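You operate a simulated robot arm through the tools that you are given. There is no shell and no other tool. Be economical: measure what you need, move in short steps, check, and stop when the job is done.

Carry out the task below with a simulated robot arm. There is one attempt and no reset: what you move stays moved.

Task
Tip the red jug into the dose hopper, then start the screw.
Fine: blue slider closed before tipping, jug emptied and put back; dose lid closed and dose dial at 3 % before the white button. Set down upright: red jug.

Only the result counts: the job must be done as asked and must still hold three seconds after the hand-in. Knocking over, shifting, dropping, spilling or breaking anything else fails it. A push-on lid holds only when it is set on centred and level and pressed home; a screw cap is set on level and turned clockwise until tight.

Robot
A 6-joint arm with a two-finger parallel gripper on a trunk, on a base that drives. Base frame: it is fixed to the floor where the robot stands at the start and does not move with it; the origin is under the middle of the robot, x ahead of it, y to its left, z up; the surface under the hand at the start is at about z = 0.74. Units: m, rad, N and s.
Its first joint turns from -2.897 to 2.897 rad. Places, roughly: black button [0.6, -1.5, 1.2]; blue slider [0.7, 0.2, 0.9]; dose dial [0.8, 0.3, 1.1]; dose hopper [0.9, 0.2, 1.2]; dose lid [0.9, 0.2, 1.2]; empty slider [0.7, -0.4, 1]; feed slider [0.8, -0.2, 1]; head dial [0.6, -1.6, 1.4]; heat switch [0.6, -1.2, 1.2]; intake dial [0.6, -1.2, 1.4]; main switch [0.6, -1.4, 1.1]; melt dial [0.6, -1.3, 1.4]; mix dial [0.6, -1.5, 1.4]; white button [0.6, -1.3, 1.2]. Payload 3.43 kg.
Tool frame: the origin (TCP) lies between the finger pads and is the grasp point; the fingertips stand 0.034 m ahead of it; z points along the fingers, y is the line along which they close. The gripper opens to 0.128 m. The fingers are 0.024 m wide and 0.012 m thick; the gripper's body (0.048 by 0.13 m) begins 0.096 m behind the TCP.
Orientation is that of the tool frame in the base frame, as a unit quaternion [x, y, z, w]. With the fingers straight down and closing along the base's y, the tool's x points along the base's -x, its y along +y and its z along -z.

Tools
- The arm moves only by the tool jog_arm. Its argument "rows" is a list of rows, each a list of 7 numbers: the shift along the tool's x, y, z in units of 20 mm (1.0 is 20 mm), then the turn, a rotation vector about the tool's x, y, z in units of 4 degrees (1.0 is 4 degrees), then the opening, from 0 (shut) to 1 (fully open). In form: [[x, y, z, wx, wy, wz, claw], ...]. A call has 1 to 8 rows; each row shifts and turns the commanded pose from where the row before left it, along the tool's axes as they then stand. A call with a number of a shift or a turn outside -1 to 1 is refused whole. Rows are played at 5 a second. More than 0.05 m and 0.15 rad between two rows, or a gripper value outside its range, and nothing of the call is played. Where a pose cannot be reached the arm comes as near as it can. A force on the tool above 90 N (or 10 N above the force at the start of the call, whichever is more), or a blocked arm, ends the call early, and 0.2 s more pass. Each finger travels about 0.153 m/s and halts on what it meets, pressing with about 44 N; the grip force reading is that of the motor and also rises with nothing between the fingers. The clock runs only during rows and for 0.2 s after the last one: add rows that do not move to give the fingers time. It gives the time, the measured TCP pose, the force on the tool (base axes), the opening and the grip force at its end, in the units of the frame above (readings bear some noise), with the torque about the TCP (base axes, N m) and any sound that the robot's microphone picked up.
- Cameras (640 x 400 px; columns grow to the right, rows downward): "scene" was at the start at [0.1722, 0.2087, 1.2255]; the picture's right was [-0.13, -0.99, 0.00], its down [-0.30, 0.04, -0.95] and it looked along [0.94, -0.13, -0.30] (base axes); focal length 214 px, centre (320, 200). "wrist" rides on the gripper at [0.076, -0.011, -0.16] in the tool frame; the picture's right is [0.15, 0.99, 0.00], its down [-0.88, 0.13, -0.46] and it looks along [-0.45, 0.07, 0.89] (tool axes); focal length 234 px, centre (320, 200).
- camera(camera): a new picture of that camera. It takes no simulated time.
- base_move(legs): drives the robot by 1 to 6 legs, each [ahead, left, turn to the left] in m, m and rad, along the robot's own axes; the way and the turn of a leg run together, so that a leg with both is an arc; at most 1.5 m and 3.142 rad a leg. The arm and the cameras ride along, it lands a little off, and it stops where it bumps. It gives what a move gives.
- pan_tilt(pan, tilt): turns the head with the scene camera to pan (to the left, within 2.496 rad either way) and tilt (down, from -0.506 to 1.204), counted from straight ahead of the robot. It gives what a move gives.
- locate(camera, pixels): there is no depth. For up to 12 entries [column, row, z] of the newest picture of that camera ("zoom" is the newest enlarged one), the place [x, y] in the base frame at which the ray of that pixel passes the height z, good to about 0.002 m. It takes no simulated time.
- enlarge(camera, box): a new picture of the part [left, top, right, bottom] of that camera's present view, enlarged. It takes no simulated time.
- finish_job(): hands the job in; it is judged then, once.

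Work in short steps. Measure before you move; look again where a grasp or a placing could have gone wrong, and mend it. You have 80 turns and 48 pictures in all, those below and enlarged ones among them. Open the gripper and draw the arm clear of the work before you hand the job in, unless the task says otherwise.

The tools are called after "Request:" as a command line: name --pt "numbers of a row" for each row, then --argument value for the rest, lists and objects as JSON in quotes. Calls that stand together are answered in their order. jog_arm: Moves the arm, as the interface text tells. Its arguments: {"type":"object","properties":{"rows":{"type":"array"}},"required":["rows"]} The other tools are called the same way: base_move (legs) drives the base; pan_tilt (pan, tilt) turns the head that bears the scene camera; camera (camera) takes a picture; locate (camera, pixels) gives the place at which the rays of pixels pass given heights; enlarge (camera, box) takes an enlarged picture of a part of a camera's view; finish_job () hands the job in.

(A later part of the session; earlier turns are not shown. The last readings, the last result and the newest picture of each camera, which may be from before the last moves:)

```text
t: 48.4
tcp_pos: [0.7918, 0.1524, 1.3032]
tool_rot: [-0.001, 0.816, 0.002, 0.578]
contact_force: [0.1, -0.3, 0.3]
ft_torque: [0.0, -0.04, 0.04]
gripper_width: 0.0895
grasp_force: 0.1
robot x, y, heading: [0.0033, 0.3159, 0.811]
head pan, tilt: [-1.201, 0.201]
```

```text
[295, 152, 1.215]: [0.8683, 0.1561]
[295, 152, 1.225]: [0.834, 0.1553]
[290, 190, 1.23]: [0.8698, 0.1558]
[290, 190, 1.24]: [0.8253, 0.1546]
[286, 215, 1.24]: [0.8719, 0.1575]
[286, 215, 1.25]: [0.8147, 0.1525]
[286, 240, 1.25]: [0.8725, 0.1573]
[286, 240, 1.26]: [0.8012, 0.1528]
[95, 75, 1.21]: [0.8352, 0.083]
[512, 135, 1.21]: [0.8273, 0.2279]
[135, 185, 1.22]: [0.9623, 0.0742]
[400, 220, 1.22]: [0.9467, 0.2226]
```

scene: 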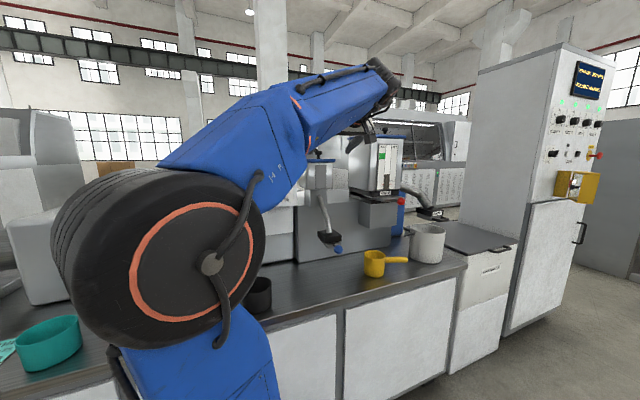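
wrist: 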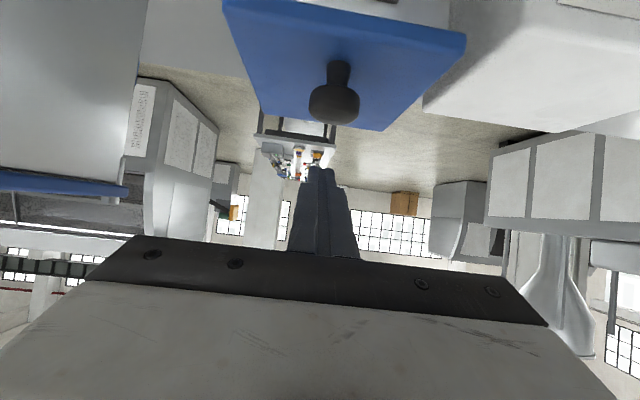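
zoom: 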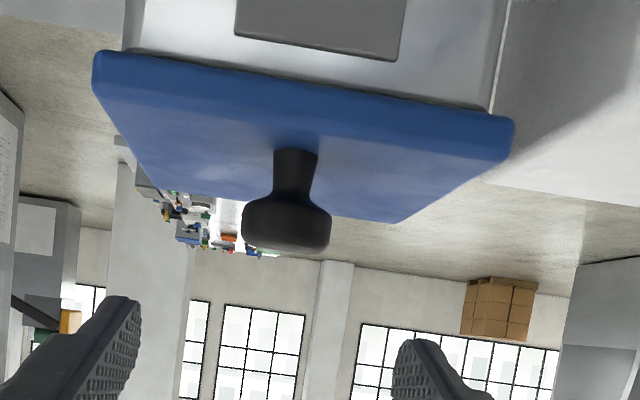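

Neck runs z 1.218–1.235, cap widest 1.243–1.253, at y 0.156. I go lower so that the pad tips sit around the neck and flare, then close.

Request:
jog_arm --pt "0.47 0.045 0.89 0 0 0 0.6" --pt "0.47 0.045 0.89 0 0 0 0.6" --pt "0.47 0.045 0.89 0 0 0 0.6" --pt "0.47 0.045 0.89 0 0 0 0.6" --pt "0 0 0 0 0 0 0.6"

Request:
jog_arm --pt "0 0 0 0 0 0 0" --pt "0 0 0 0 0 0 0" --pt "0 0 0 0 0 0 0" --pt "0 0 0 0 0 0 0"

```text
t: 49.6
tcp_pos: [0.8431, 0.1586, 1.2488]
tool_rot: [-0.001, 0.814, 0.001, 0.581]
contact_force: [-7.7, -2.0, 35.5]
ft_torque: [-0.07, -0.85, -0.73]
gripper_width: 0.0771
grasp_force: 0.2
robot x, y, heading: [0.0022, 0.3176, 0.807]
head pan, tilt: [-1.201, 0.201]
```

```text
t: 50.6
tcp_pos: [0.8426, 0.1535, 1.2478]
tool_rot: [0.0, 0.814, 0.0, 0.581]
contact_force: [3.2, -40.7, 62.7]
ft_torque: [-0.48, -2.04, -0.53]
gripper_width: 0.0314
grasp_force: 45.1
robot x, y, heading: [0.0024, 0.315, 0.812]
head pan, tilt: [-1.201, 0.201]
```

The tips touch the lid top (so lid top ≈ 1.225), now gripping at 31 mm, lower on the cap. I shift 4 mm in -y to centre and lift slowly, checking the width.

Request:
jog_arm --pt "0 -0.2 0 0 0 0 0" --pt "-0.24 0 -0.08 0 0 0 0" --pt "-0.24 0 -0.08 0 0 0 0" --pt "0 0 0 0 0 0 0"

Request:
jog_arm --pt "-0.24 0 -0.08 0 0 0 0" --pt "-0.24 0 -0.08 0 0 0 0" --pt "-0.24 0 -0.08 0 0 0 0" --pt "-0.24 0 -0.08 0 0 0 0"

```text
t: 51.6
tcp_pos: [0.8455, 0.1539, 1.2517]
tool_rot: [-0.002, 0.817, 0.004, 0.576]
contact_force: [-22.4, 4.4, -6.8]
ft_torque: [0.04, 1.05, -0.02]
gripper_width: 0.0317
grasp_force: 45.5
robot x, y, heading: [0.0056, 0.318, 0.813]
head pan, tilt: [-1.201, 0.201]
```

```text
t: 52.6
tcp_pos: [0.8514, 0.1539, 1.2707]
tool_rot: [-0.001, 0.817, 0.003, 0.577]
contact_force: [30.7, 15.1, -23.7]
ft_torque: [0.05, -0.24, -0.3]
gripper_width: 0.0315
grasp_force: 44.8
robot x, y, heading: [0.0075, 0.3185, 0.812]
head pan, tilt: [-1.201, 0.201]
```

Still gripped at 31.5 mm and up 2 cm with force [31, 15, -24]; I look at the lid.

Request:
camera --camera "wrist"

```text
16 pictures are left
```

wrist: 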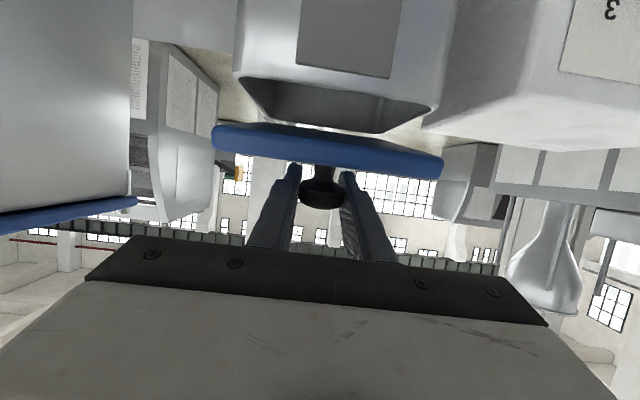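

The lid's front has risen while the knob pulls forward (+x), as with a hinge at the back. I follow a hinge arc: rise, forward, and pitch 4° per row.

Request:
jog_arm --pt "-0.27 0 0.08 0 1 0 0" --pt "-0.27 0 0.08 0 1 0 0" --pt "-0.27 0 0.08 0 1 0 0" --pt "-0.27 0 0.08 0 1 0 0" --pt "-0.27 0 0.08 0 1 0 0" --pt "-0.27 0 0.08 0 1 0 0"

Request:
camera --camera "wrist"

```text
t: 54.0
tcp_pos: [0.8716, 0.1533, 1.2969]
tool_rot: [-0.002, 0.919, 0.001, 0.395]
contact_force: [21.1, 8.7, -12.8]
ft_torque: [-0.02, -1.14, -0.1]
gripper_width: 0.0314
grasp_force: 45.4
robot x, y, heading: [0.0036, 0.3164, 0.817]
head pan, tilt: [-1.201, 0.201]
```

```text
15 pictures are left
```

wrist: 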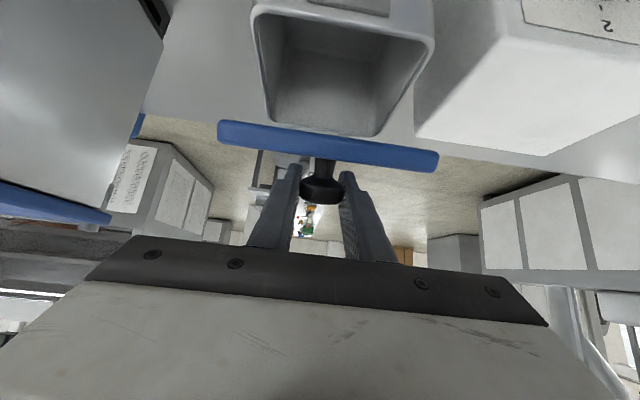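

The hopper is now open inside view. To tell a hinge from a free lid I pull 8 mm straight back and read the force.

Request:
jog_arm --pt "0.28 0 -0.28 0 0 0 0" --pt "0 0 0 0 0 0 0"

```text
t: 54.6
tcp_pos: [0.8647, 0.1544, 1.2946]
tool_rot: [-0.001, 0.919, 0.003, 0.394]
contact_force: [26.9, 10.5, -25.7]
ft_torque: [0.11, -0.63, -0.19]
gripper_width: 0.0315
grasp_force: 45.2
robot x, y, heading: [0.0036, 0.3185, 0.81]
head pan, tilt: [-1.201, 0.201]
```

Request:
enlarge --camera "scene" --box '[260, 90, 420, 210]'

```text
3.33 times, centred on (340, 150) of scene
```

zoom: 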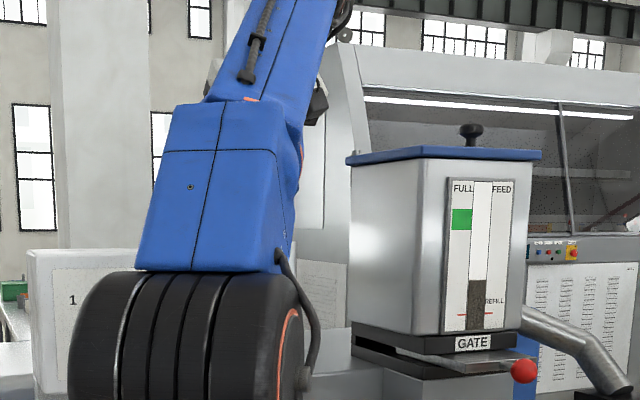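

The pull is directed (+x, −z) at 45° towards a hinge near (0.935, 1.222), so the lid is hinged at the back. I open it a bit further along that arc.

Request:
jog_arm --pt "-0.37 0 0.04 0 1 0 0" --pt "-0.37 0 0.04 0 1 0 0" --pt "-0.37 0 0.04 0 1 0 0" --pt "-0.37 0 0.04 0 1 0 0"

Request:
jog_arm --pt "-0.33 0 0.2 0 1 0 0" --pt "-0.33 0 0.2 0 1 0 0" --pt "-0.33 0 0.2 0 1 0 0" --pt "-0.33 0 0.2 0 1 0 0"

```text
t: 55.6
tcp_pos: [0.862, 0.1577, 1.272]
tool_rot: [-0.001, 0.965, 0.005, 0.262]
contact_force: [0.2, -1.3, -1.5]
ft_torque: [0.23, -0.12, 0.15]
gripper_width: 0.0
grasp_force: 32.5
out of reach, approached as far as the arm can: row 2, 3, 4
robot x, y, heading: [0.0051, 0.3137, 0.807]
head pan, tilt: [-1.201, 0.201]
```

```text
t: 56.1
tcp_pos: [0.8623, 0.175, 1.2613]
tool_rot: [-0.005, 0.973, -0.002, 0.229]
contact_force: [-1.1, 4.7, 13.8]
ft_torque: [0.16, -0.02, 0.12]
gripper_width: 0.0
grasp_force: 33.3
out of reach, approached as far as the arm can: row 1, 2
robot x, y, heading: [0.0047, 0.3113, 0.814]
head pan, tilt: [-1.201, 0.201]
stopped in row 2: the force on the tool passed its limit at 125 N (the readings are from after the stop); the commanded pose is now the measured one
```

Out of reach there: the grip slipped off and the fingers are touching something. I look.

Request:
camera --camera "wrist"

```text
13 pictures are left
```

wrist: 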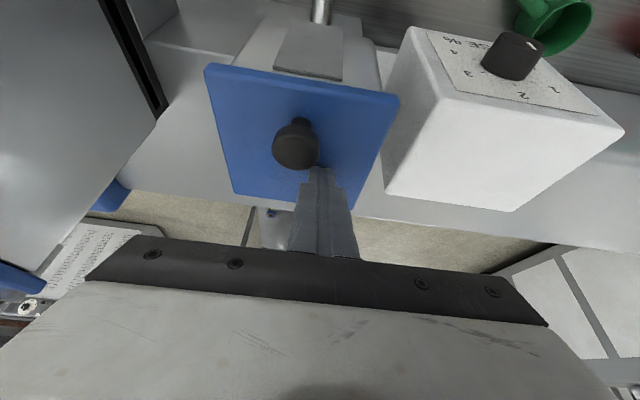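

The lid has simply fallen shut again, hinged and seated. New plan: push it open from below with the closed fingertips under its front overhang. First I retreat and flatten the pitch.

Request:
jog_arm --pt "0.7 -0.2 -0.7 0 -0.5 0 0" --pt "0.7 -0.2 -0.7 0 -1 0 0" --pt "0.7 -0.2 -0.7 0 -1 0 0" --pt "0.6 -0.2 -0.7 0 -1 0 0" --pt "0.6 -0.2 -0.7 0 -1 0 0" --pt "0.6 0 -0.7 0 -1 0 0" --pt "0.5 0 -0.7 0 -1 0 0" --pt "0.5 0 -0.7 0 -1 0 0"

Request:
jog_arm --pt "0.9 0 0 0 -1 0 0" --pt "0.9 0 0 0 -1 0 0" --pt "0.9 0 0 0 -1 0 0" --pt "0.9 0 0 0 -0.5 0 0"

```text
t: 56.7
tcp_pos: [0.8495, 0.1726, 1.2659]
tool_rot: [-0.009, 0.966, 0.001, 0.258]
contact_force: [28.9, 8.0, 3.2]
ft_torque: [0.04, -0.24, 0.26]
gripper_width: 0.0
grasp_force: 33.3
robot x, y, heading: [0.0072, 0.3181, 0.816]
head pan, tilt: [-1.201, 0.201]
stopped in row 2: the force on the tool passed its limit at 124 N (the readings are from after the stop); the commanded pose is now the measured one
```

```text
t: 57.0
tcp_pos: [0.8459, 0.1747, 1.267]
tool_rot: [-0.012, 0.96, -0.001, 0.279]
contact_force: [0.8, 11.2, 7.5]
ft_torque: [0.06, 0.01, -0.03]
gripper_width: 0.0
grasp_force: 33.0
robot x, y, heading: [0.0063, 0.3139, 0.817]
head pan, tilt: [-1.201, 0.201]
stopped in row 1: the force on the tool passed its limit at 141 N (the readings are from after the stop); the commanded pose is now the measured one
```

The fingertips are hooked beside the knob. I step sideways in +y first, then retreat.

Request:
jog_arm --pt "0 0.7 0 0 0 0 0" --pt "0 0.8 0 0 0 0 0" --pt "0 0 0 0 0 0 0"

Request:
jog_arm --pt "0.7 0 -0.7 0 -0.5 0 0" --pt "0.7 0 -0.7 0 -1 0 0" --pt "0.7 0 -0.7 0 -1 0 0" --pt "0.6 0 -0.7 0 -1 0 0" --pt "0.6 -0.3 -0.7 0 -1 0 0" --pt "0.6 -0.4 -0.7 0 -1 0 0" --pt "0.5 -0.4 -0.7 0 -1 0 0" --pt "0.5 -0.4 -0.5 0 -1 0 0"

```text
t: 57.8
tcp_pos: [0.8457, 0.2013, 1.2654]
tool_rot: [-0.01, 0.961, -0.001, 0.278]
contact_force: [0.0, 0.2, -0.4]
ft_torque: [-0.01, -0.01, 0.02]
gripper_width: 0.0
grasp_force: 32.9
robot x, y, heading: [0.0069, 0.3176, 0.816]
head pan, tilt: [-1.201, 0.201]
```

```text
t: 59.6
tcp_pos: [0.7007, 0.1695, 1.2774]
tool_rot: [-0.011, 0.856, 0.003, 0.517]
contact_force: [0.1, 0.1, -0.3]
ft_torque: [0.02, -0.03, 0.02]
gripper_width: 0.0
grasp_force: 32.9
robot x, y, heading: [0.0045, 0.3181, 0.814]
head pan, tilt: [-1.201, 0.201]
```

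Clear now. I bring the closed tips below the lid's front edge level (TCP z≈1.197, pitch ~18°), then take a look.

Request:
jog_arm --pt "0.77 -0.22 0.77 0 -0.62 0 0" --pt "0.77 -0.22 0.77 0 -0.62 0 0" --pt "0.77 -0.22 0.77 0 -0.62 0 0" --pt "0.77 -0.22 0.77 0 -0.62 0 0"

Request:
camera --camera "wrist"

```text
t: 60.6
tcp_pos: [0.7329, 0.1522, 1.1972]
tool_rot: [-0.009, 0.807, 0.003, 0.591]
contact_force: [-0.2, 0.6, 0.3]
ft_torque: [0.01, 0.0, 0.01]
gripper_width: 0.0
grasp_force: 32.9
robot x, y, heading: [0.008, 0.3182, 0.813]
head pan, tilt: [-1.201, 0.201]
```

```text
12 pictures are left
```

wrist: 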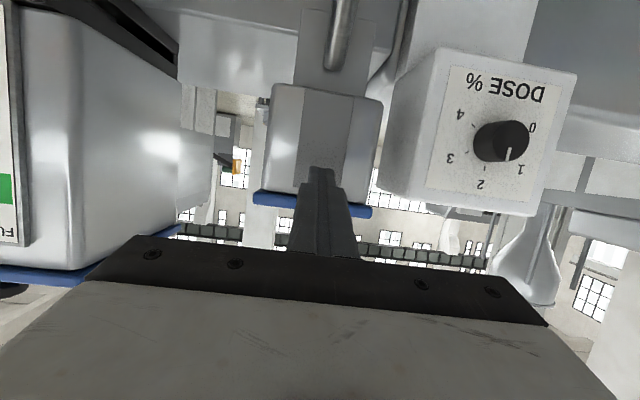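

The tip is under the lid edge level and roughly centred. I creep forward until it touches the hopper front.

Request:
jog_arm --pt "-0.16 0 0.48 0 0 0 0" --pt "-0.16 0 0.48 0 0 0 0" --pt "-0.16 0 0.48 0 0 0 0"

Request:
locate --camera "wrist" --pixels '[[260, 191, 1.2], [260, 191, 1.205], [260, 191, 1.21], [365, 206, 1.2], [365, 206, 1.21], [260, 204, 1.22]]'

```text
t: 61.4
tcp_pos: [0.7618, 0.1537, 1.1962]
tool_rot: [-0.01, 0.808, 0.004, 0.589]
contact_force: [0.2, -0.1, -0.5]
ft_torque: [0.03, -0.01, 0.01]
gripper_width: 0.0003
grasp_force: 33.0
robot x, y, heading: [0.004, 0.3201, 0.814]
head pan, tilt: [-1.201, 0.201]
```

```text
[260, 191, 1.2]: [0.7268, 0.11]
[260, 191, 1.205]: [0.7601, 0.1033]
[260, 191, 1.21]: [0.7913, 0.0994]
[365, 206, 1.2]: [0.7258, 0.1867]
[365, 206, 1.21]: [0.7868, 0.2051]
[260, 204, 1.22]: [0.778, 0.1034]
```

No contact yet; lid's lower edge is about z 1.21. I creep on.

Request:
jog_arm --pt "-0.16 0 0.48 0 0 0 0" --pt "-0.16 0 0.48 0 0 0 0" --pt "-0.08 0 0.24 0 0 0 0"

```text
t: 61.8
tcp_pos: [0.7656, 0.1515, 1.1963]
tool_rot: [-0.012, 0.809, 0.003, 0.588]
contact_force: [-38.8, 2.3, 3.5]
ft_torque: [-0.09, -0.2, 0.08]
gripper_width: 0.0001
grasp_force: 33.4
robot x, y, heading: [0.0105, 0.3195, 0.815]
head pan, tilt: [-1.201, 0.201]
stopped in row 2: the force on the tool passed its limit at 117 N (the readings are from after the stop); the commanded pose is now the measured one
```

Contact at the hopper front (tip x≈0.802). I ease off slightly and lift under the overhang.

Request:
jog_arm --pt "0.02 0 -0.1 0 0 0 0" --pt "-0.476 0 -0.155 0 0 0 0" --pt "-0.476 0 -0.155 0 0 0 0"

Request:
jog_arm --pt "-0.476 0 -0.155 0 0 0 0" --pt "-0.4 0 -0.13 0 0 0 0"

Request:
camera --camera "wrist"

```text
t: 62.5
tcp_pos: [0.7655, 0.1523, 1.1983]
tool_rot: [-0.009, 0.814, 0.006, 0.581]
contact_force: [-13.5, 1.8, -0.1]
ft_torque: [0.02, 0.01, 0.03]
gripper_width: 0.0001
grasp_force: 32.9
robot x, y, heading: [0.0044, 0.3152, 0.815]
head pan, tilt: [-1.201, 0.201]
stopped in row 3: the force on the tool passed its limit at 107 N (the readings are from after the stop); the commanded pose is now the measured one
```

```text
t: 63.1
tcp_pos: [0.7688, 0.1529, 1.2164]
tool_rot: [-0.01, 0.814, 0.006, 0.581]
contact_force: [-2.2, 0.6, -1.3]
ft_torque: [0.03, 0.05, 0.02]
gripper_width: 0.0
grasp_force: 33.2
robot x, y, heading: [0.0044, 0.3222, 0.817]
head pan, tilt: [-1.201, 0.201]
```

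```text
11 pictures are left
```

wrist: 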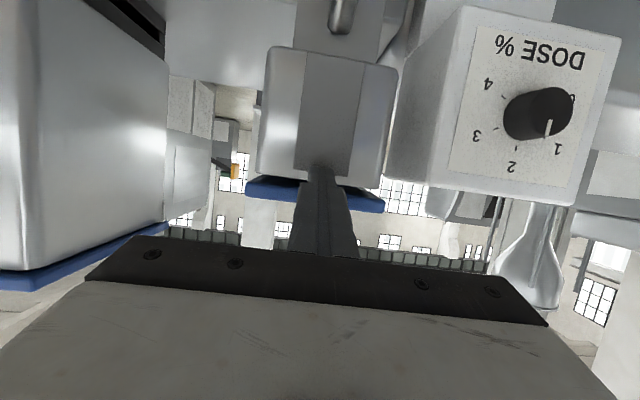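

The lid edge seems to ride on the finger (dark gap below the blue edge). I continue up 1.8 cm, then forward and up beneath the lid.

Request:
jog_arm --pt "-0.43 0 -0.15 0 0 0 0" --pt "-0.43 0 -0.15 0 0 0 0" --pt "-0.57 0 0.2 0 0 0 0" --pt "-0.57 0 0.2 0 0 0 0"

Request:
camera --camera "wrist"

```text
t: 64.1
tcp_pos: [0.7823, 0.1523, 1.2528]
tool_rot: [-0.01, 0.814, 0.006, 0.58]
contact_force: [-1.2, -0.9, -2.6]
ft_torque: [-0.01, 0.06, 0.0]
gripper_width: 0.0002
grasp_force: 33.5
robot x, y, heading: [0.0018, 0.3168, 0.82]
head pan, tilt: [-1.201, 0.201]
```

```text
10 pictures are left
```

wrist: 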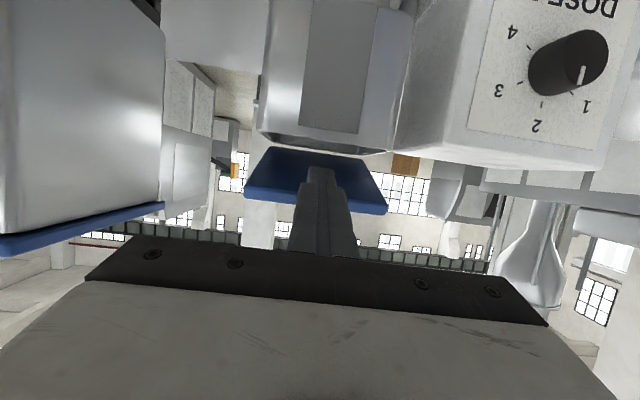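

The lid's underside is visible with the finger beneath it. I push on forward, up and over.

Request:
jog_arm --pt "-0.65 0 0.67 0 0 0 0" --pt "-0.65 0 0.67 0 0 0 0" --pt "-0.65 0 0.67 0 0 0 0" --pt "-0.65 0 0.67 0 0 0 0" --pt "-0.4 0 0.87 0 0 0 0" --pt "-0.4 0 0.87 0 0 0 0"

Request:
jog_arm --pt "-0.4 0 0.87 0 0 0 0" --pt "-0.4 0 0.87 0 0 0 0" --pt "-0.35 0 0.87 0 0 0 0"

Request:
camera --camera "wrist"

```text
t: 65.5
tcp_pos: [0.8869, 0.1561, 1.2887]
tool_rot: [-0.01, 0.814, 0.006, 0.58]
contact_force: [-0.6, -0.1, 0.4]
ft_torque: [-0.02, 0.02, -0.03]
gripper_width: 0.0001
grasp_force: 33.0
robot x, y, heading: [0.0068, 0.3162, 0.817]
head pan, tilt: [-1.201, 0.201]
```

```text
t: 66.2
tcp_pos: [0.9238, 0.1552, 1.2937]
tool_rot: [-0.011, 0.816, 0.005, 0.578]
contact_force: [-27.1, 0.8, 0.3]
ft_torque: [-0.06, 0.6, -0.06]
gripper_width: 0.0002
grasp_force: 33.3
robot x, y, heading: [0.0021, 0.3175, 0.82]
head pan, tilt: [-1.201, 0.201]
stopped in row 3: the force on the tool passed its limit at 101 N (the readings are from after the stop); the commanded pose is now the measured one
```

```text
9 pictures are left
```

wrist: 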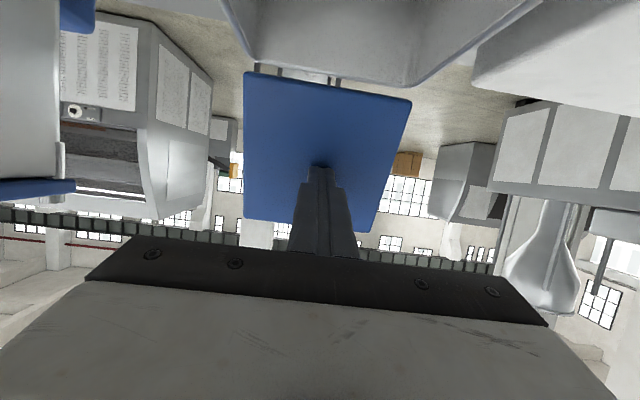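

The lid now stands open past vertical against its stop, with the finger at it. I retract straight back and drive towards the jug, heading kept.

Request:
jog_arm --pt "0.32 0 -0.92 0 0 0 0" --pt "0.32 0 -0.92 0 0 0 0" --pt "0.32 0 -0.92 0 0 0 0" --pt "0.32 0 -0.92 0 0 0 0" --pt "0.32 0 -0.92 0 0 0 0" --pt "0.32 0 -0.92 0 0 0 0" --pt "0.32 0 -0.92 0 0 0 0" --pt "0.32 0 -0.92 0 0 0 0"

Request:
base_move --legs '[[0.364, 0.342, 0]]'

Request:
jog_arm --pt "0 0 0 -0.945 0 -0.325 0.5" --pt "0 0 0 -0.945 0 -0.325 1" --pt "0 0 0 0 1 0 1" --pt "0 0 0 0 1 0 1" --pt "0 0 0 0 1 0 1" --pt "0 0 0 0 1 0 1" --pt "0 0 0 0 1 0 1"

```text
t: 68.0
tcp_pos: [0.7715, 0.1518, 1.2918]
tool_rot: [-0.011, 0.816, 0.006, 0.578]
contact_force: [-0.6, -0.6, -1.1]
ft_torque: [-0.01, 0.02, 0.0]
gripper_width: 0.0
grasp_force: 33.1
robot x, y, heading: [0.0026, 0.3221, 0.819]
head pan, tilt: [-1.201, 0.201]
```

```text
t: 71.0
tcp_pos: [0.7734, 0.6621, 1.2919]
tool_rot: [-0.011, 0.816, 0.006, 0.577]
contact_force: [0.7, 0.1, -0.9]
ft_torque: [0.0, 0.0, -0.02]
gripper_width: 0.0
grasp_force: 33.6
robot x, y, heading: [0.0028, 0.8262, 0.816]
head pan, tilt: [-1.201, 0.201]
```

```text
t: 72.6
tcp_pos: [0.7741, 0.6629, 1.2932]
tool_rot: [-0.076, 0.901, 0.035, 0.425]
contact_force: [-0.2, -0.4, 0.5]
ft_torque: [-0.02, 0.0, -0.03]
gripper_width: 0.128
grasp_force: 0.1
robot x, y, heading: [0.0045, 0.829, 0.819]
head pan, tilt: [-1.201, 0.201]
```

Pose: yaw 9.5°, pitch 39.4°. I fly over to a pre-grasp 12 cm behind the jug along the tool axis: (0.729, 0.869, 0.884).

Request:
jog_arm --pt "0.8 0.96 0.6 0 0 0 1" --pt "0.8 0.96 0.6 0 0 0 1" --pt "0.8 0.96 0.6 0 0 0 1" --pt "0.8 0.96 0.6 0 0 0 1" --pt "0.8 0.96 0.6 0 0 0 1" --pt "0.8 0.96 0.6 0 0 0 1" --pt "0.8 0.96 0.6 0 0 0 1" --pt "0.8 0.96 0.6 0 0 0 1"

Request:
jog_arm --pt "0.8 0.96 0.6 0 0 0 1" --pt "0.8 0.96 0.6 0 0 0 1" --pt "0.8 0.96 0.6 0 0 0 1" --pt "0.771 0 0.635 0 0 0 1" --pt "0.771 0 0.635 0 0 0 1" --pt "0.771 0 0.635 0 0 0 1" --pt "0.771 0 0.635 0 0 0 1"

Request:
camera --camera "wrist"

```text
t: 74.4
tcp_pos: [0.7436, 0.8129, 1.1331]
tool_rot: [-0.076, 0.902, 0.034, 0.425]
contact_force: [0.7, 0.0, -0.2]
ft_torque: [-0.01, -0.01, 0.01]
gripper_width: 0.1279
grasp_force: 0.0
robot x, y, heading: [0.0055, 0.8255, 0.815]
head pan, tilt: [-1.201, 0.201]
```

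```text
t: 76.0
tcp_pos: [0.7296, 0.8682, 0.9925]
tool_rot: [-0.075, 0.901, 0.034, 0.425]
contact_force: [-0.4, 0.1, 0.1]
ft_torque: [0.0, 0.02, 0.01]
gripper_width: 0.1284
grasp_force: 0.0
robot x, y, heading: [0.008, 0.827, 0.818]
head pan, tilt: [-1.201, 0.201]
```

```text
8 pictures are left
```

wrist: 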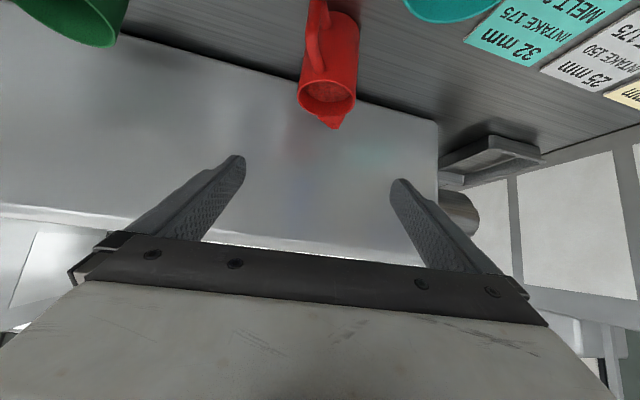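

Request:
locate --camera "wrist" --pixels '[[328, 90, 0.848], [299, 88, 0.848], [357, 92, 0.848], [330, 127, 0.855], [318, 15, 0.81], [328, 74, 0.848], [328, 108, 0.848]]'

```text
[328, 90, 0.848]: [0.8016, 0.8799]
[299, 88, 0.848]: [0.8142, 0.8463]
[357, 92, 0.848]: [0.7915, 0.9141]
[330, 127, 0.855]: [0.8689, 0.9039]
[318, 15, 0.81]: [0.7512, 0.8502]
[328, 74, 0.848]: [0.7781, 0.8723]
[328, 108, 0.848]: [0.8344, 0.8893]
```

The rim centre is about (0.812, 0.882), lying between the fingers' lines. I descend to the axis line and move in along the tool axis, stopping short to close.

Request:
jog_arm --pt "0.75 0 0.617 0 0 0 1" --pt "0.75 0 0.617 0 0 0 1" --pt "0.75 0 0.617 0 0 0 1" --pt "0.75 0 0.617 0 0 0 1" --pt "0.75 0 0.617 0 0 0 1" --pt "0.75 0 0.617 0 0 0 1"

Request:
jog_arm --pt "0 0 1 0 0 0 1" --pt "0 0 1 0 0 0 1" --pt "0 0 1 0 0 0 1" --pt "0 0 1 0 0 0 1" --pt "0 0 1 0 0 0 1" --pt "0 0 0.4 0 0 0 1"

```text
t: 77.4
tcp_pos: [0.7285, 0.8694, 0.8761]
tool_rot: [-0.074, 0.902, 0.033, 0.425]
contact_force: [0.2, -0.3, -0.1]
ft_torque: [0.0, -0.03, 0.01]
gripper_width: 0.1282
grasp_force: 0.1
robot x, y, heading: [0.0065, 0.8256, 0.825]
head pan, tilt: [-1.201, 0.201]
```

```text
t: 78.8
tcp_pos: [0.812, 0.8829, 0.8062]
tool_rot: [-0.075, 0.901, 0.034, 0.425]
contact_force: [0.2, -0.3, 0.6]
ft_torque: [-0.01, 0.02, 0.0]
gripper_width: 0.1279
grasp_force: 0.1
robot x, y, heading: [0.0053, 0.8248, 0.815]
head pan, tilt: [-1.201, 0.201]
```

No contact on the way. I close on the jug and check the width and forces.

Request:
jog_arm --pt "0 0 0 0 0 0 0.6" --pt "0 0 0 0 0 0 0.3" --pt "0 0 0 0 0 0 0.3" --pt "0 0 0 0 0 0 0.3"

Request:
camera --camera "wrist"

```text
t: 79.8
tcp_pos: [0.8117, 0.8842, 0.8064]
tool_rot: [-0.074, 0.902, 0.034, 0.425]
contact_force: [0.5, -1.4, 0.3]
ft_torque: [0.06, -0.02, -0.03]
gripper_width: 0.0738
grasp_force: 43.7
robot x, y, heading: [0.0061, 0.8257, 0.814]
head pan, tilt: [-1.201, 0.201]
```

```text
7 pictures are left
```

wrist: 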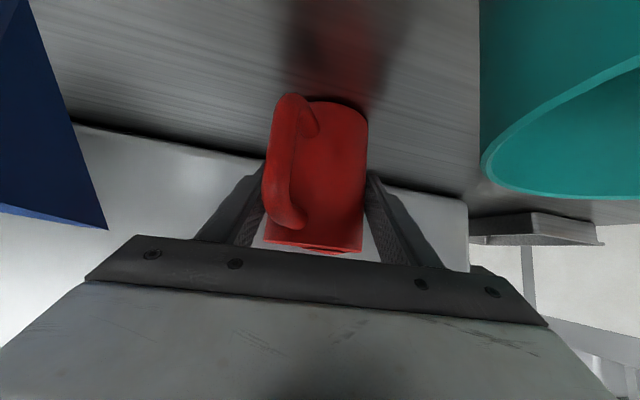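

Firm grip at 73.8 mm, handle between the fingers. I lift straight up, then up and slightly back, keeping the jug's attitude fixed.

Request:
jog_arm --pt "-0.39 0 -0.32 0 0 0 0.3" --pt "-0.771 0 -0.635 0 0 0 0.3" --pt "-0.771 0 -0.635 0 0 0 0.3" --pt "-0.771 0 -0.635 0 0 0 0.3" --pt "-0.771 0 -0.635 0 0 0 0.3" --pt "-0.771 0 -0.635 0 0 0 0.3" --pt "-0.771 0 -0.635 0 0 0 0.3" --pt "-0.771 0 -0.635 0 0 0 0.3"

Request:
jog_arm --pt "-0.614 0.04 -0.825 0 0 0 0.3" --pt "-0.614 0.04 -0.825 0 0 0 0.3" --pt "-0.614 0.04 -0.825 0 0 0 0.3" --pt "-0.614 0.04 -0.825 0 0 0 0.3" --pt "-0.614 0.04 -0.825 0 0 0 0.3" --pt "-0.614 0.04 -0.825 0 0 0 0.3" --pt "-0.614 0.04 -0.825 0 0 0 0.3" --pt "-0.614 0.04 -0.825 0 0 0 0.3"

Request:
jog_arm --pt "-0.614 0.04 -0.825 0 0 0 0.3" --pt "-0.614 0.04 -0.825 0 0 0 0.3" --pt "-0.614 0.04 -0.825 0 0 0 0.3" --pt "-0.614 0.04 -0.825 0 0 0 0.3" --pt "-0.771 0 -0.635 0 0 0 0.3" --pt "-0.771 0 -0.635 0 0 0 0.3" --pt "-0.771 0 -0.635 0 0 0 0.3" --pt "-0.771 0 -0.635 0 0 0 0.3"

```text
t: 81.6
tcp_pos: [0.8106, 0.88, 0.9568]
tool_rot: [-0.075, 0.902, 0.035, 0.425]
contact_force: [0.3, -0.6, -3.1]
ft_torque: [0.02, 0.02, 0.01]
gripper_width: 0.0738
grasp_force: 43.5
robot x, y, heading: [0.0084, 0.827, 0.82]
head pan, tilt: [-1.201, 0.201]
```

```text
t: 83.4
tcp_pos: [0.7686, 0.8831, 1.1168]
tool_rot: [-0.075, 0.901, 0.035, 0.425]
contact_force: [-0.2, 0.1, -4.2]
ft_torque: [0.06, 0.0, 0.02]
gripper_width: 0.0737
grasp_force: 44.5
robot x, y, heading: [0.003, 0.8285, 0.817]
head pan, tilt: [-1.201, 0.201]
```

```text
t: 85.2
tcp_pos: [0.7508, 0.8823, 1.2769]
tool_rot: [-0.075, 0.901, 0.034, 0.425]
contact_force: [-0.7, -0.5, -3.6]
ft_torque: [0.03, 0.01, 0.02]
gripper_width: 0.0735
grasp_force: 43.7
robot x, y, heading: [0.0075, 0.8246, 0.814]
head pan, tilt: [-1.201, 0.201]
```

I raise 4 cm more and drive back towards the hopper, parallel to the bench.

Request:
jog_arm --pt "-0.771 0 -0.635 0 0 0 0.3" --pt "-0.771 0 -0.635 0 0 0 0.3"

Request:
base_move --legs '[[-0.437, -0.411, 0]]'

```text
t: 85.8
tcp_pos: [0.751, 0.8821, 1.316]
tool_rot: [-0.075, 0.901, 0.035, 0.426]
contact_force: [0.3, 0.1, -4.5]
ft_torque: [0.0, 0.01, 0.0]
gripper_width: 0.0736
grasp_force: 44.3
robot x, y, heading: [0.0069, 0.8237, 0.813]
head pan, tilt: [-1.201, 0.201]
```

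```text
t: 89.2
tcp_pos: [0.7509, 0.2923, 1.3162]
tool_rot: [-0.081, 0.901, 0.038, 0.425]
contact_force: [0.6, 1.2, -2.5]
ft_torque: [-0.01, -0.02, -0.02]
gripper_width: 0.0738
grasp_force: 43.3
robot x, y, heading: [0.0075, 0.2287, 0.827]
head pan, tilt: [-1.201, 0.201]
```

Now over to the pour spot: target (0.87, 0.122, 1.305) with yaw 0.

Request:
jog_arm --pt "-0.322 -0.99 0.481 0.22 0 0.18 0.3" --pt "-0.322 -0.99 0.481 0.22 0 0.18 0.3" --pt "-0.322 -0.99 0.481 0.22 0 0.18 0.3" --pt "-0.322 -0.99 0.481 0.22 0 0.18 0.3" --pt "-0.322 -0.99 0.481 0.22 0 0.18 0.3" --pt "-0.322 -0.99 0.481 0.22 0 0.18 0.3" --pt "-0.322 -0.99 0.481 0.22 0 0.18 0.3"

Request:
jog_arm --pt "-0.322 -0.99 0.481 0.22 0 0.18 0.3" --pt "-0.322 -0.99 0.481 0.22 0 0.18 0.3" --pt "0 0 0 0 0 0 0.3"

```text
t: 90.8
tcp_pos: [0.8478, 0.1644, 1.3088]
tool_rot: [-0.018, 0.904, 0.007, 0.426]
contact_force: [-0.5, 0.8, -2.3]
ft_torque: [0.0, 0.0, -0.06]
gripper_width: 0.0734
grasp_force: 43.6
robot x, y, heading: [0.0058, 0.2257, 0.825]
head pan, tilt: [-1.201, 0.201]
```

```text
t: 91.6
tcp_pos: [0.8712, 0.1264, 1.305]
tool_rot: [0.0, 0.905, -0.002, 0.426]
contact_force: [-0.1, 0.8, -2.0]
ft_torque: [0.01, -0.05, 0.04]
gripper_width: 0.0737
grasp_force: 43.8
robot x, y, heading: [0.0082, 0.2287, 0.83]
head pan, tilt: [-1.201, 0.201]
```

In place. I start the roll (mouth towards +y): 32° first, watching for limits.

Request:
jog_arm --pt "0 0 0 0 0 -1 0.3" --pt "0 0 0 0 0 -1 0.3" --pt "0 0 0 0 0 -1 0.3" --pt "0 0 0 0 0 -1 0.3" --pt "0 0 0 0 0 -1 0.3" --pt "0 0 0 0 0 -1 0.3" --pt "0 0 0 0 0 -1 0.3" --pt "0 0 0 0 0 -1 0.3"

Request:
jog_arm --pt "0 0 0 0 0 -1 0.3" --pt "0 0 0 0 0 -1 0.3" --pt "0 0 0 0 0 -1 0.3" --pt "0 0 0 0 0 -1 0.3"

Request:
camera --camera "wrist"

```text
t: 93.4
tcp_pos: [0.8713, 0.1259, 1.3055]
tool_rot: [-0.25, 0.869, -0.119, 0.41]
contact_force: [0.3, 0.6, -3.7]
ft_torque: [0.07, 0.0, 0.0]
gripper_width: 0.0737
grasp_force: 44.0
robot x, y, heading: [0.008, 0.2291, 0.83]
head pan, tilt: [-1.201, 0.201]
```

```text
t: 94.4
tcp_pos: [0.8721, 0.1254, 1.3054]
tool_rot: [-0.368, 0.826, -0.175, 0.389]
contact_force: [0.2, 0.0, -2.7]
ft_torque: [0.06, 0.02, -0.03]
gripper_width: 0.0738
grasp_force: 43.7
robot x, y, heading: [0.0063, 0.2253, 0.828]
head pan, tilt: [-1.201, 0.201]
```

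```text
6 pictures are left
```

wrist: 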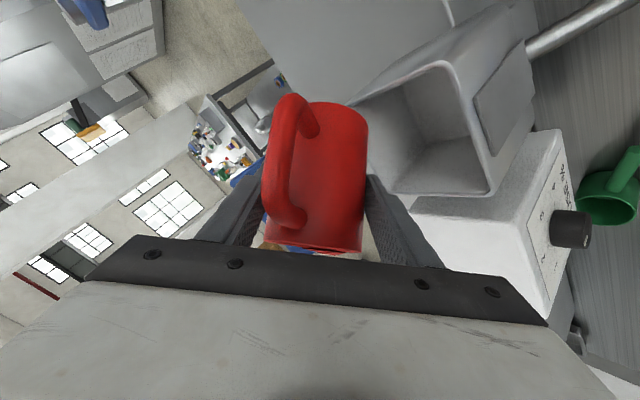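

The hopper mouth is visible at corners (350,105), (445,63), (492,190), (385,190). I check its position against the pour spot.

Request:
locate --camera "wrist" --pixels '[[445, 63, 1.205], [492, 190, 1.205], [385, 192, 1.205], [350, 105, 1.205], [420, 135, 1.205]]'

```text
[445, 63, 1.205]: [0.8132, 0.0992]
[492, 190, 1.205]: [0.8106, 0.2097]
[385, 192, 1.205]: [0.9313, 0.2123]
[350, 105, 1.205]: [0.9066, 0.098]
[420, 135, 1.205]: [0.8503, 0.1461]
```

The mouth spans x 0.81–0.92, y 0.10–0.21, so the spot is right. I continue the roll to 80°, then on with the pitch flattening.

Request:
jog_arm --pt "0 0 0 0 0 -1 0.3" --pt "0 0 0 0 0 -1 0.3" --pt "0 0 0 0 0 -1 0.3" --pt "0 0 0 0 0 -1 0.3" --pt "0 0 0 0 0 -1 0.3" --pt "0 0 0 0 0 -1 0.3" --pt "0 0 0 0 0 -1 0.3" --pt "0 0 0 0 0 -1 0.3"

Request:
jog_arm --pt "-0.05 0 0 0.55 -0.03 -1 0.3" --pt "-0.05 0 0 0.55 0 -1 0.3" --pt "-0.05 0 0 0.55 0.02 -1 0.3" --pt "-0.05 0 0 0.55 0.06 -1 0.3" --pt "-0.05 0 0 0.54 0.1 -1 0.3" --pt "-0.05 0 0 0.53 0.13 -1 0.3" --pt "-0.05 0 0 0.52 0.17 -1 0.3" --pt "-0.05 0 0 0.51 0.2 -1 0.3"

```text
t: 96.2
tcp_pos: [0.8715, 0.1254, 1.3059]
tool_rot: [-0.582, 0.692, -0.275, 0.326]
contact_force: [0.6, -0.4, -3.3]
ft_torque: [0.03, 0.04, 0.01]
gripper_width: 0.0736
grasp_force: 43.8
robot x, y, heading: [0.0089, 0.2237, 0.83]
head pan, tilt: [-1.201, 0.201]
```

```text
t: 98.0
tcp_pos: [0.8719, 0.1332, 1.3044]
tool_rot: [0.686, -0.466, 0.468, -0.307]
contact_force: [0.3, 0.1, -1.1]
ft_torque: [0.01, 0.01, 0.0]
gripper_width: 0.0732
grasp_force: 44.2
robot x, y, heading: [0.0082, 0.2248, 0.827]
head pan, tilt: [-1.201, 0.201]
```

The weight reading is falling (contents pouring). I carry on.

Request:
jog_arm --pt "-0.05 -0.02 0 0.49 0.24 -1 0.3" --pt "-0.05 -0.03 0 0.48 0.27 -1 0.3" --pt "-0.05 -0.03 0 0.46 0.3 -1 0.3" --pt "-0.04 -0.03 0 0.44 0.33 -1 0.3" --pt "-0.04 -0.03 0 0.41 0.36 -1 0.3" --pt "-0.04 -0.04 0 0.38 0.39 -1 0.3" --pt "-0.04 -0.04 0 0.36 0.42 -1 0.3" --pt "-0.03 -0.04 0 0.33 0.44 -1 0.3"

Request:
jog_arm --pt "0 0 0 0.3 0.46 -1 0.3" --pt "0 0 0 0.26 0.48 -1 0.3" --pt "0 0 0 0 0 0 0.3" --pt "0 0 0 0 0 0 0.3" --pt "0 0 0 0 0 0 0.3" --pt "0 0 0 0 0 0 0.3"

```text
t: 99.8
tcp_pos: [0.9103, 0.2283, 1.381]
tool_rot: [0.697, -0.242, 0.647, -0.192]
contact_force: [-0.8, -0.1, -0.9]
ft_torque: [0.03, 0.01, -0.01]
gripper_width: 0.0736
grasp_force: 43.6
out of reach, approached as far as the arm can: row 5, 6, 7, 8
robot x, y, heading: [0.0074, 0.2295, 0.83]
head pan, tilt: [-1.201, 0.201]
```

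```text
t: 101.2
tcp_pos: [0.9238, 0.2752, 1.4052]
tool_rot: [0.686, -0.188, 0.687, -0.152]
contact_force: [0.0, -0.2, -0.3]
ft_torque: [-0.01, 0.03, 0.0]
gripper_width: 0.0732
grasp_force: 43.9
out of reach, approached as far as the arm can: row 1, 2
robot x, y, heading: [0.0054, 0.228, 0.831]
head pan, tilt: [-1.201, 0.201]
```

The roll limit was reached near 128° and the arm drifted off the spot; the jug seems nearly empty (force ≈ 0). I undo the last rows at once to get back over the hopper.

Request:
jog_arm --pt "0 0 0 -0.26 -0.48 1 0.3" --pt "0 0 0 -0.3 -0.46 1 0.3" --pt "0.03 0.04 0 -0.33 -0.44 1 0.3" --pt "0.04 0.04 0 -0.36 -0.42 1 0.3" --pt "0.04 0.04 0 -0.38 -0.39 1 0.3" --pt "0.04 0.03 0 -0.41 -0.36 1 0.3"

Request:
camera --camera "wrist"

```text
t: 102.6
tcp_pos: [0.9236, 0.2713, 1.4055]
tool_rot: [0.703, -0.348, 0.562, -0.263]
contact_force: [-1.1, -0.3, -1.1]
ft_torque: [-0.03, 0.01, -0.01]
gripper_width: 0.0731
grasp_force: 43.8
robot x, y, heading: [0.0068, 0.2287, 0.832]
head pan, tilt: [-1.201, 0.201]
```

```text
5 pictures are left
```

wrist: 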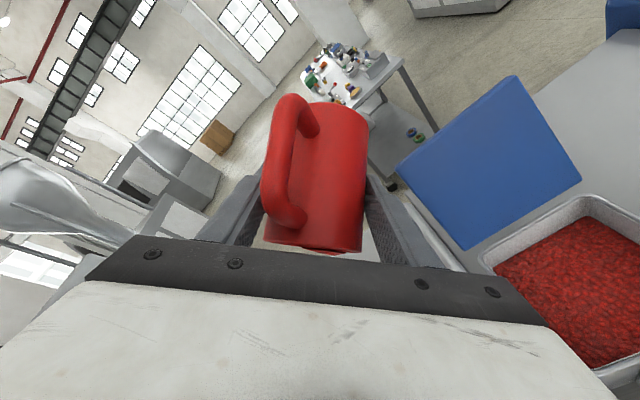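

The hopper is filled with red granules, lid still open, no spill in view; the jug reached 132° tilt, so it should be empty. I back the jug off in -x and then turn it upright by a constant-axis rotation to the pick attitude.

Request:
jog_arm --pt "-0.126 0.194 -0.96 0 0 0 0.3" --pt "-0.126 0.194 -0.96 0 0 0 0.3" --pt "-0.126 0.194 -0.96 0 0 0 0.3" --pt "-0.126 0.194 -0.96 0 0 0 0.3" --pt "-0.126 0.194 -0.96 0 0 0 0.3" --pt "-0.126 0.194 -0.96 0 0 0 0.3" --pt "-0.126 0.194 -0.96 0 0 0 0.3"

Request:
jog_arm --pt "0 0 0 -0.272 0.027 0.974 0.3" --pt "0 0 0 -0.272 0.027 0.974 0.3" --pt "0 0 0 -0.272 0.027 0.974 0.3" --pt "0 0 0 -0.272 0.027 0.974 0.3" --pt "0 0 0 -0.272 0.027 0.974 0.3" --pt "0 0 0 -0.272 0.027 0.974 0.3" --pt "0 0 0 -0.272 0.027 0.974 0.3" --pt "0 0 0 -0.272 0.027 0.974 0.3"

Request:
jog_arm --pt "0 0 0 -0.272 0.027 0.974 0.3" --pt "0 0 0 -0.272 0.027 0.974 0.3" --pt "0 0 0 -0.272 0.027 0.974 0.3" --pt "0 0 0 -0.272 0.027 0.974 0.3" --pt "0 0 0 -0.272 0.027 0.974 0.3" --pt "0 0 0 -0.272 0.027 0.974 0.3" --pt "0 0 0 -0.272 0.027 0.974 0.3" --pt "0 0 0 -0.272 0.027 0.974 0.3"

Request:
jog_arm --pt "0 0 0 -0.272 0.027 0.974 0.3" --pt "0 0 0 -0.272 0.027 0.974 0.3" --pt "0 0 0 -0.272 0.027 0.974 0.3" --pt "0 0 0 -0.272 0.027 0.974 0.3" --pt "0 0 0 -0.272 0.027 0.974 0.3" --pt "0 0 0 -0.272 0.027 0.974 0.3" --pt "0 0 0 -0.272 0.027 0.974 0.3" --pt "0 0 0 -0.272 0.027 0.974 0.3"

```text
t: 104.2
tcp_pos: [0.7856, 0.2696, 1.404]
tool_rot: [0.703, -0.347, 0.562, -0.264]
contact_force: [1.0, -1.2, -1.3]
ft_torque: [0.03, 0.03, -0.01]
gripper_width: 0.0732
grasp_force: 44.1
robot x, y, heading: [0.0084, 0.2289, 0.826]
head pan, tilt: [-1.201, 0.201]
```

```text
t: 106.0
tcp_pos: [0.7848, 0.2702, 1.4056]
tool_rot: [0.597, -0.566, 0.449, -0.349]
contact_force: [-0.8, -0.1, -0.5]
ft_torque: [0.02, 0.02, -0.01]
gripper_width: 0.0733
grasp_force: 44.0
robot x, y, heading: [0.0075, 0.2274, 0.826]
head pan, tilt: [-1.201, 0.201]
```

```text
t: 107.8
tcp_pos: [0.7861, 0.2713, 1.4044]
tool_rot: [-0.445, 0.74, -0.298, 0.407]
contact_force: [0.4, -0.1, -0.5]
ft_torque: [0.04, 0.06, 0.03]
gripper_width: 0.073
grasp_force: 43.8
robot x, y, heading: [0.0081, 0.2285, 0.832]
head pan, tilt: [-1.201, 0.201]
```

```text
t: 109.6
tcp_pos: [0.785, 0.2707, 1.406]
tool_rot: [-0.257, 0.856, -0.125, 0.432]
contact_force: [-0.5, -0.1, -1.4]
ft_torque: [0.02, 0.03, 0.01]
gripper_width: 0.0729
grasp_force: 43.9
robot x, y, heading: [0.0081, 0.2263, 0.829]
head pan, tilt: [-1.201, 0.201]
```

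Request:
jog_arm --pt "0 0 0 -0.272 0.027 0.974 0.3" --pt "0 0 0 -0.272 0.027 0.974 0.3" --pt "0 0 0 -0.272 0.027 0.974 0.3" --pt "0 0 0 -0.272 0.027 0.974 0.3" --pt "0 0 0 -0.272 0.027 0.974 0.3" --pt "0 0 0 -0.272 0.027 0.974 0.3" --pt "0 0 0 -0.28 0.027 0.99 0.3"

Request:
base_move --legs '[[0.442, 0.405, 0]]'

```text
t: 111.2
tcp_pos: [0.7852, 0.2703, 1.4051]
tool_rot: [-0.074, 0.902, 0.035, 0.425]
contact_force: [0.6, -0.8, 0.1]
ft_torque: [0.01, 0.01, -0.03]
gripper_width: 0.0735
grasp_force: 44.5
robot x, y, heading: [0.0038, 0.2257, 0.83]
head pan, tilt: [-1.201, 0.201]
```

```text
t: 114.6
tcp_pos: [0.7799, 0.8793, 1.4058]
tool_rot: [-0.077, 0.901, 0.036, 0.425]
contact_force: [-0.8, 0.1, -1.4]
ft_torque: [-0.04, -0.01, -0.03]
gripper_width: 0.0729
grasp_force: 43.5
robot x, y, heading: [0.0011, 0.8277, 0.834]
head pan, tilt: [-1.201, 0.201]
```

The attitude matches the pick pose. I descend over the jug's original spot (0.812, 0.884).

Request:
jog_arm --pt "0.707 0 0.713 0 0 0 0.3" --pt "0.707 0 0.713 0 0 0 0.3" --pt "0.707 0 0.713 0 0 0 0.3" --pt "0.707 0 0.713 0 0 0 0.3" --pt "0.707 0 0.713 0 0 0 0.3" --pt "0.707 0 0.713 0 0 0 0.3" --pt "0.707 0 0.713 0 0 0 0.3" --pt "0.707 0 0.713 0 0 0 0.3"

Request:
jog_arm --pt "0.707 0 0.713 0 0 0 0.3" --pt "0.707 0 0.713 0 0 0 0.3" --pt "0.707 0 0.713 0 0 0 0.3" --pt "0.707 0 0.713 0 0 0 0.3" --pt "0.707 0 0.713 0 0 0 0.3" --pt "0.707 0 0.713 0 0 0 0.3" --pt "0.707 0 0.713 0 0 0 0.3" --pt "0.707 0 0.713 0 0 0 0.3"

Request:
jog_arm --pt "0.771 0 0.635 0 0 0 0.3" --pt "0.771 0 0.635 0 0 0 0.3" --pt "0.771 0 0.635 0 0 0 0.3" --pt "0.771 0 0.635 0 0 0 0.3" --pt "0.771 0 0.635 0 0 0 0.3" --pt "0.771 0 0.635 0 0 0 0.3" --pt "0.771 0 0.635 0 0 0 0.3" --pt "0.771 0 0.635 0 0 0 0.3"

```text
t: 116.4
tcp_pos: [0.7971, 0.8806, 1.2473]
tool_rot: [-0.077, 0.901, 0.036, 0.426]
contact_force: [0.0, 0.2, -1.4]
ft_torque: [0.01, 0.02, 0.0]
gripper_width: 0.073
grasp_force: 44.2
robot x, y, heading: [0.0019, 0.8326, 0.828]
head pan, tilt: [-1.201, 0.201]
```

```text
t: 118.2
tcp_pos: [0.813, 0.8833, 1.0862]
tool_rot: [-0.077, 0.901, 0.037, 0.426]
contact_force: [0.2, 0.4, 0.2]
ft_torque: [0.01, 0.0, 0.0]
gripper_width: 0.073
grasp_force: 43.8
robot x, y, heading: [0.0004, 0.8262, 0.832]
head pan, tilt: [-1.201, 0.201]
```

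```text
t: 120.0
tcp_pos: [0.8122, 0.8849, 0.9241]
tool_rot: [-0.077, 0.901, 0.036, 0.426]
contact_force: [-0.7, 0.3, -0.7]
ft_torque: [0.02, 0.02, 0.0]
gripper_width: 0.073
grasp_force: 44.1
robot x, y, heading: [0.0013, 0.8313, 0.832]
head pan, tilt: [-1.201, 0.201]
```

Request:
jog_arm --pt "0.771 0 0.635 0 0 0 0.3" --pt "0.771 0 0.635 0 0 0 0.3" --pt "0.771 0 0.635 0 0 0 0.3" --pt "0.771 0 0.635 0 0 0 0.3" --pt "0.771 0 0.635 0 0 0 0.3" --pt "0.35 0 0.29 0 0 0 0.3" --pt "0.27 0 0.22 0 0 0 0.3" --pt "0.08 0 0.07 0 0 0 0.3"

```text
t: 121.8
tcp_pos: [0.8129, 0.8847, 0.8086]
tool_rot: [-0.077, 0.901, 0.036, 0.426]
contact_force: [0.2, -0.1, -1.7]
ft_torque: [0.05, -0.04, 0.01]
gripper_width: 0.0733
grasp_force: 44.0
robot x, y, heading: [0.0008, 0.8315, 0.834]
head pan, tilt: [-1.201, 0.201]
```

Not yet touching (pick height was 0.8064). I creep down 2–3 mm and check the force.

Request:
jog_arm --pt "0.06 0 0.05 0 0 0 0.3" --pt "0.05 0 0.04 0 0 0 0.3" --pt "0 0 0 0 0 0 0.3"

```text
t: 122.6
tcp_pos: [0.8145, 0.8854, 0.8071]
tool_rot: [-0.077, 0.901, 0.036, 0.425]
contact_force: [0.9, -0.4, 7.6]
ft_torque: [-0.23, -0.03, 0.0]
gripper_width: 0.0728
grasp_force: 43.8
robot x, y, heading: [0.002, 0.8329, 0.838]
head pan, tilt: [-1.201, 0.201]
```

The jug stands on the bench (7.6 N up). I open and withdraw along the tool axis, then rise.

Request:
jog_arm --pt "0 0 0 0 0 0 0.65" --pt "0 0 0 0 0 0 0.8" --pt "0 0 0 0 0 0 1" --pt "0 0 0 0 0 0 1" --pt "0 0 -0.5 0 0 0 1" --pt "0 0 -1 0 0 0 1" --pt "0 0 -1 0 0 0 1" --pt "0 0 -1 0 0 0 1"

Request:
jog_arm --pt "0 0 -1 0 0 0 1" --pt "0 0 -1 0 0 0 1" --pt "0 0 -1 0 0 0 1" --pt "-0.771 0 -0.635 0 0 0 1" --pt "-0.771 0 -0.635 0 0 0 1" --pt "-0.771 0 -0.635 0 0 0 1" --pt "-0.771 0 -0.635 0 0 0 1" --pt "-0.771 0 -0.635 0 0 0 1"

Request:
camera --camera "wrist"

```text
t: 124.4
tcp_pos: [0.7624, 0.8741, 0.8483]
tool_rot: [-0.077, 0.901, 0.036, 0.425]
contact_force: [-0.1, 0.5, 0.9]
ft_torque: [0.0, -0.02, 0.0]
gripper_width: 0.128
grasp_force: 0.1
robot x, y, heading: [0.0005, 0.8317, 0.832]
head pan, tilt: [-1.201, 0.201]
```

```text
t: 126.2
tcp_pos: [0.715, 0.868, 0.9885]
tool_rot: [-0.078, 0.901, 0.037, 0.426]
contact_force: [-0.1, -0.3, 0.4]
ft_torque: [0.0, 0.04, 0.0]
gripper_width: 0.1279
grasp_force: 0.1
robot x, y, heading: [0.0028, 0.8306, 0.833]
head pan, tilt: [-1.201, 0.201]
```

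```text
4 pictures are left
```

wrist: 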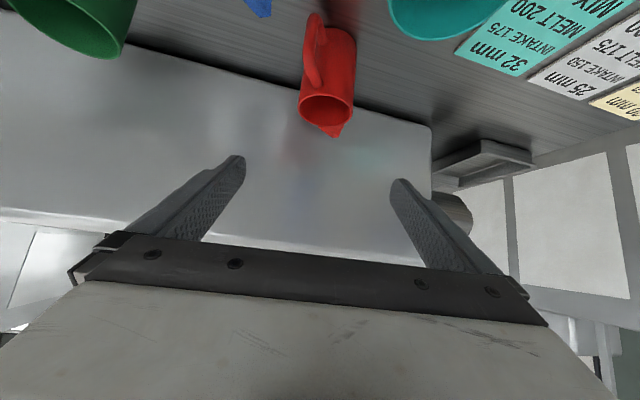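

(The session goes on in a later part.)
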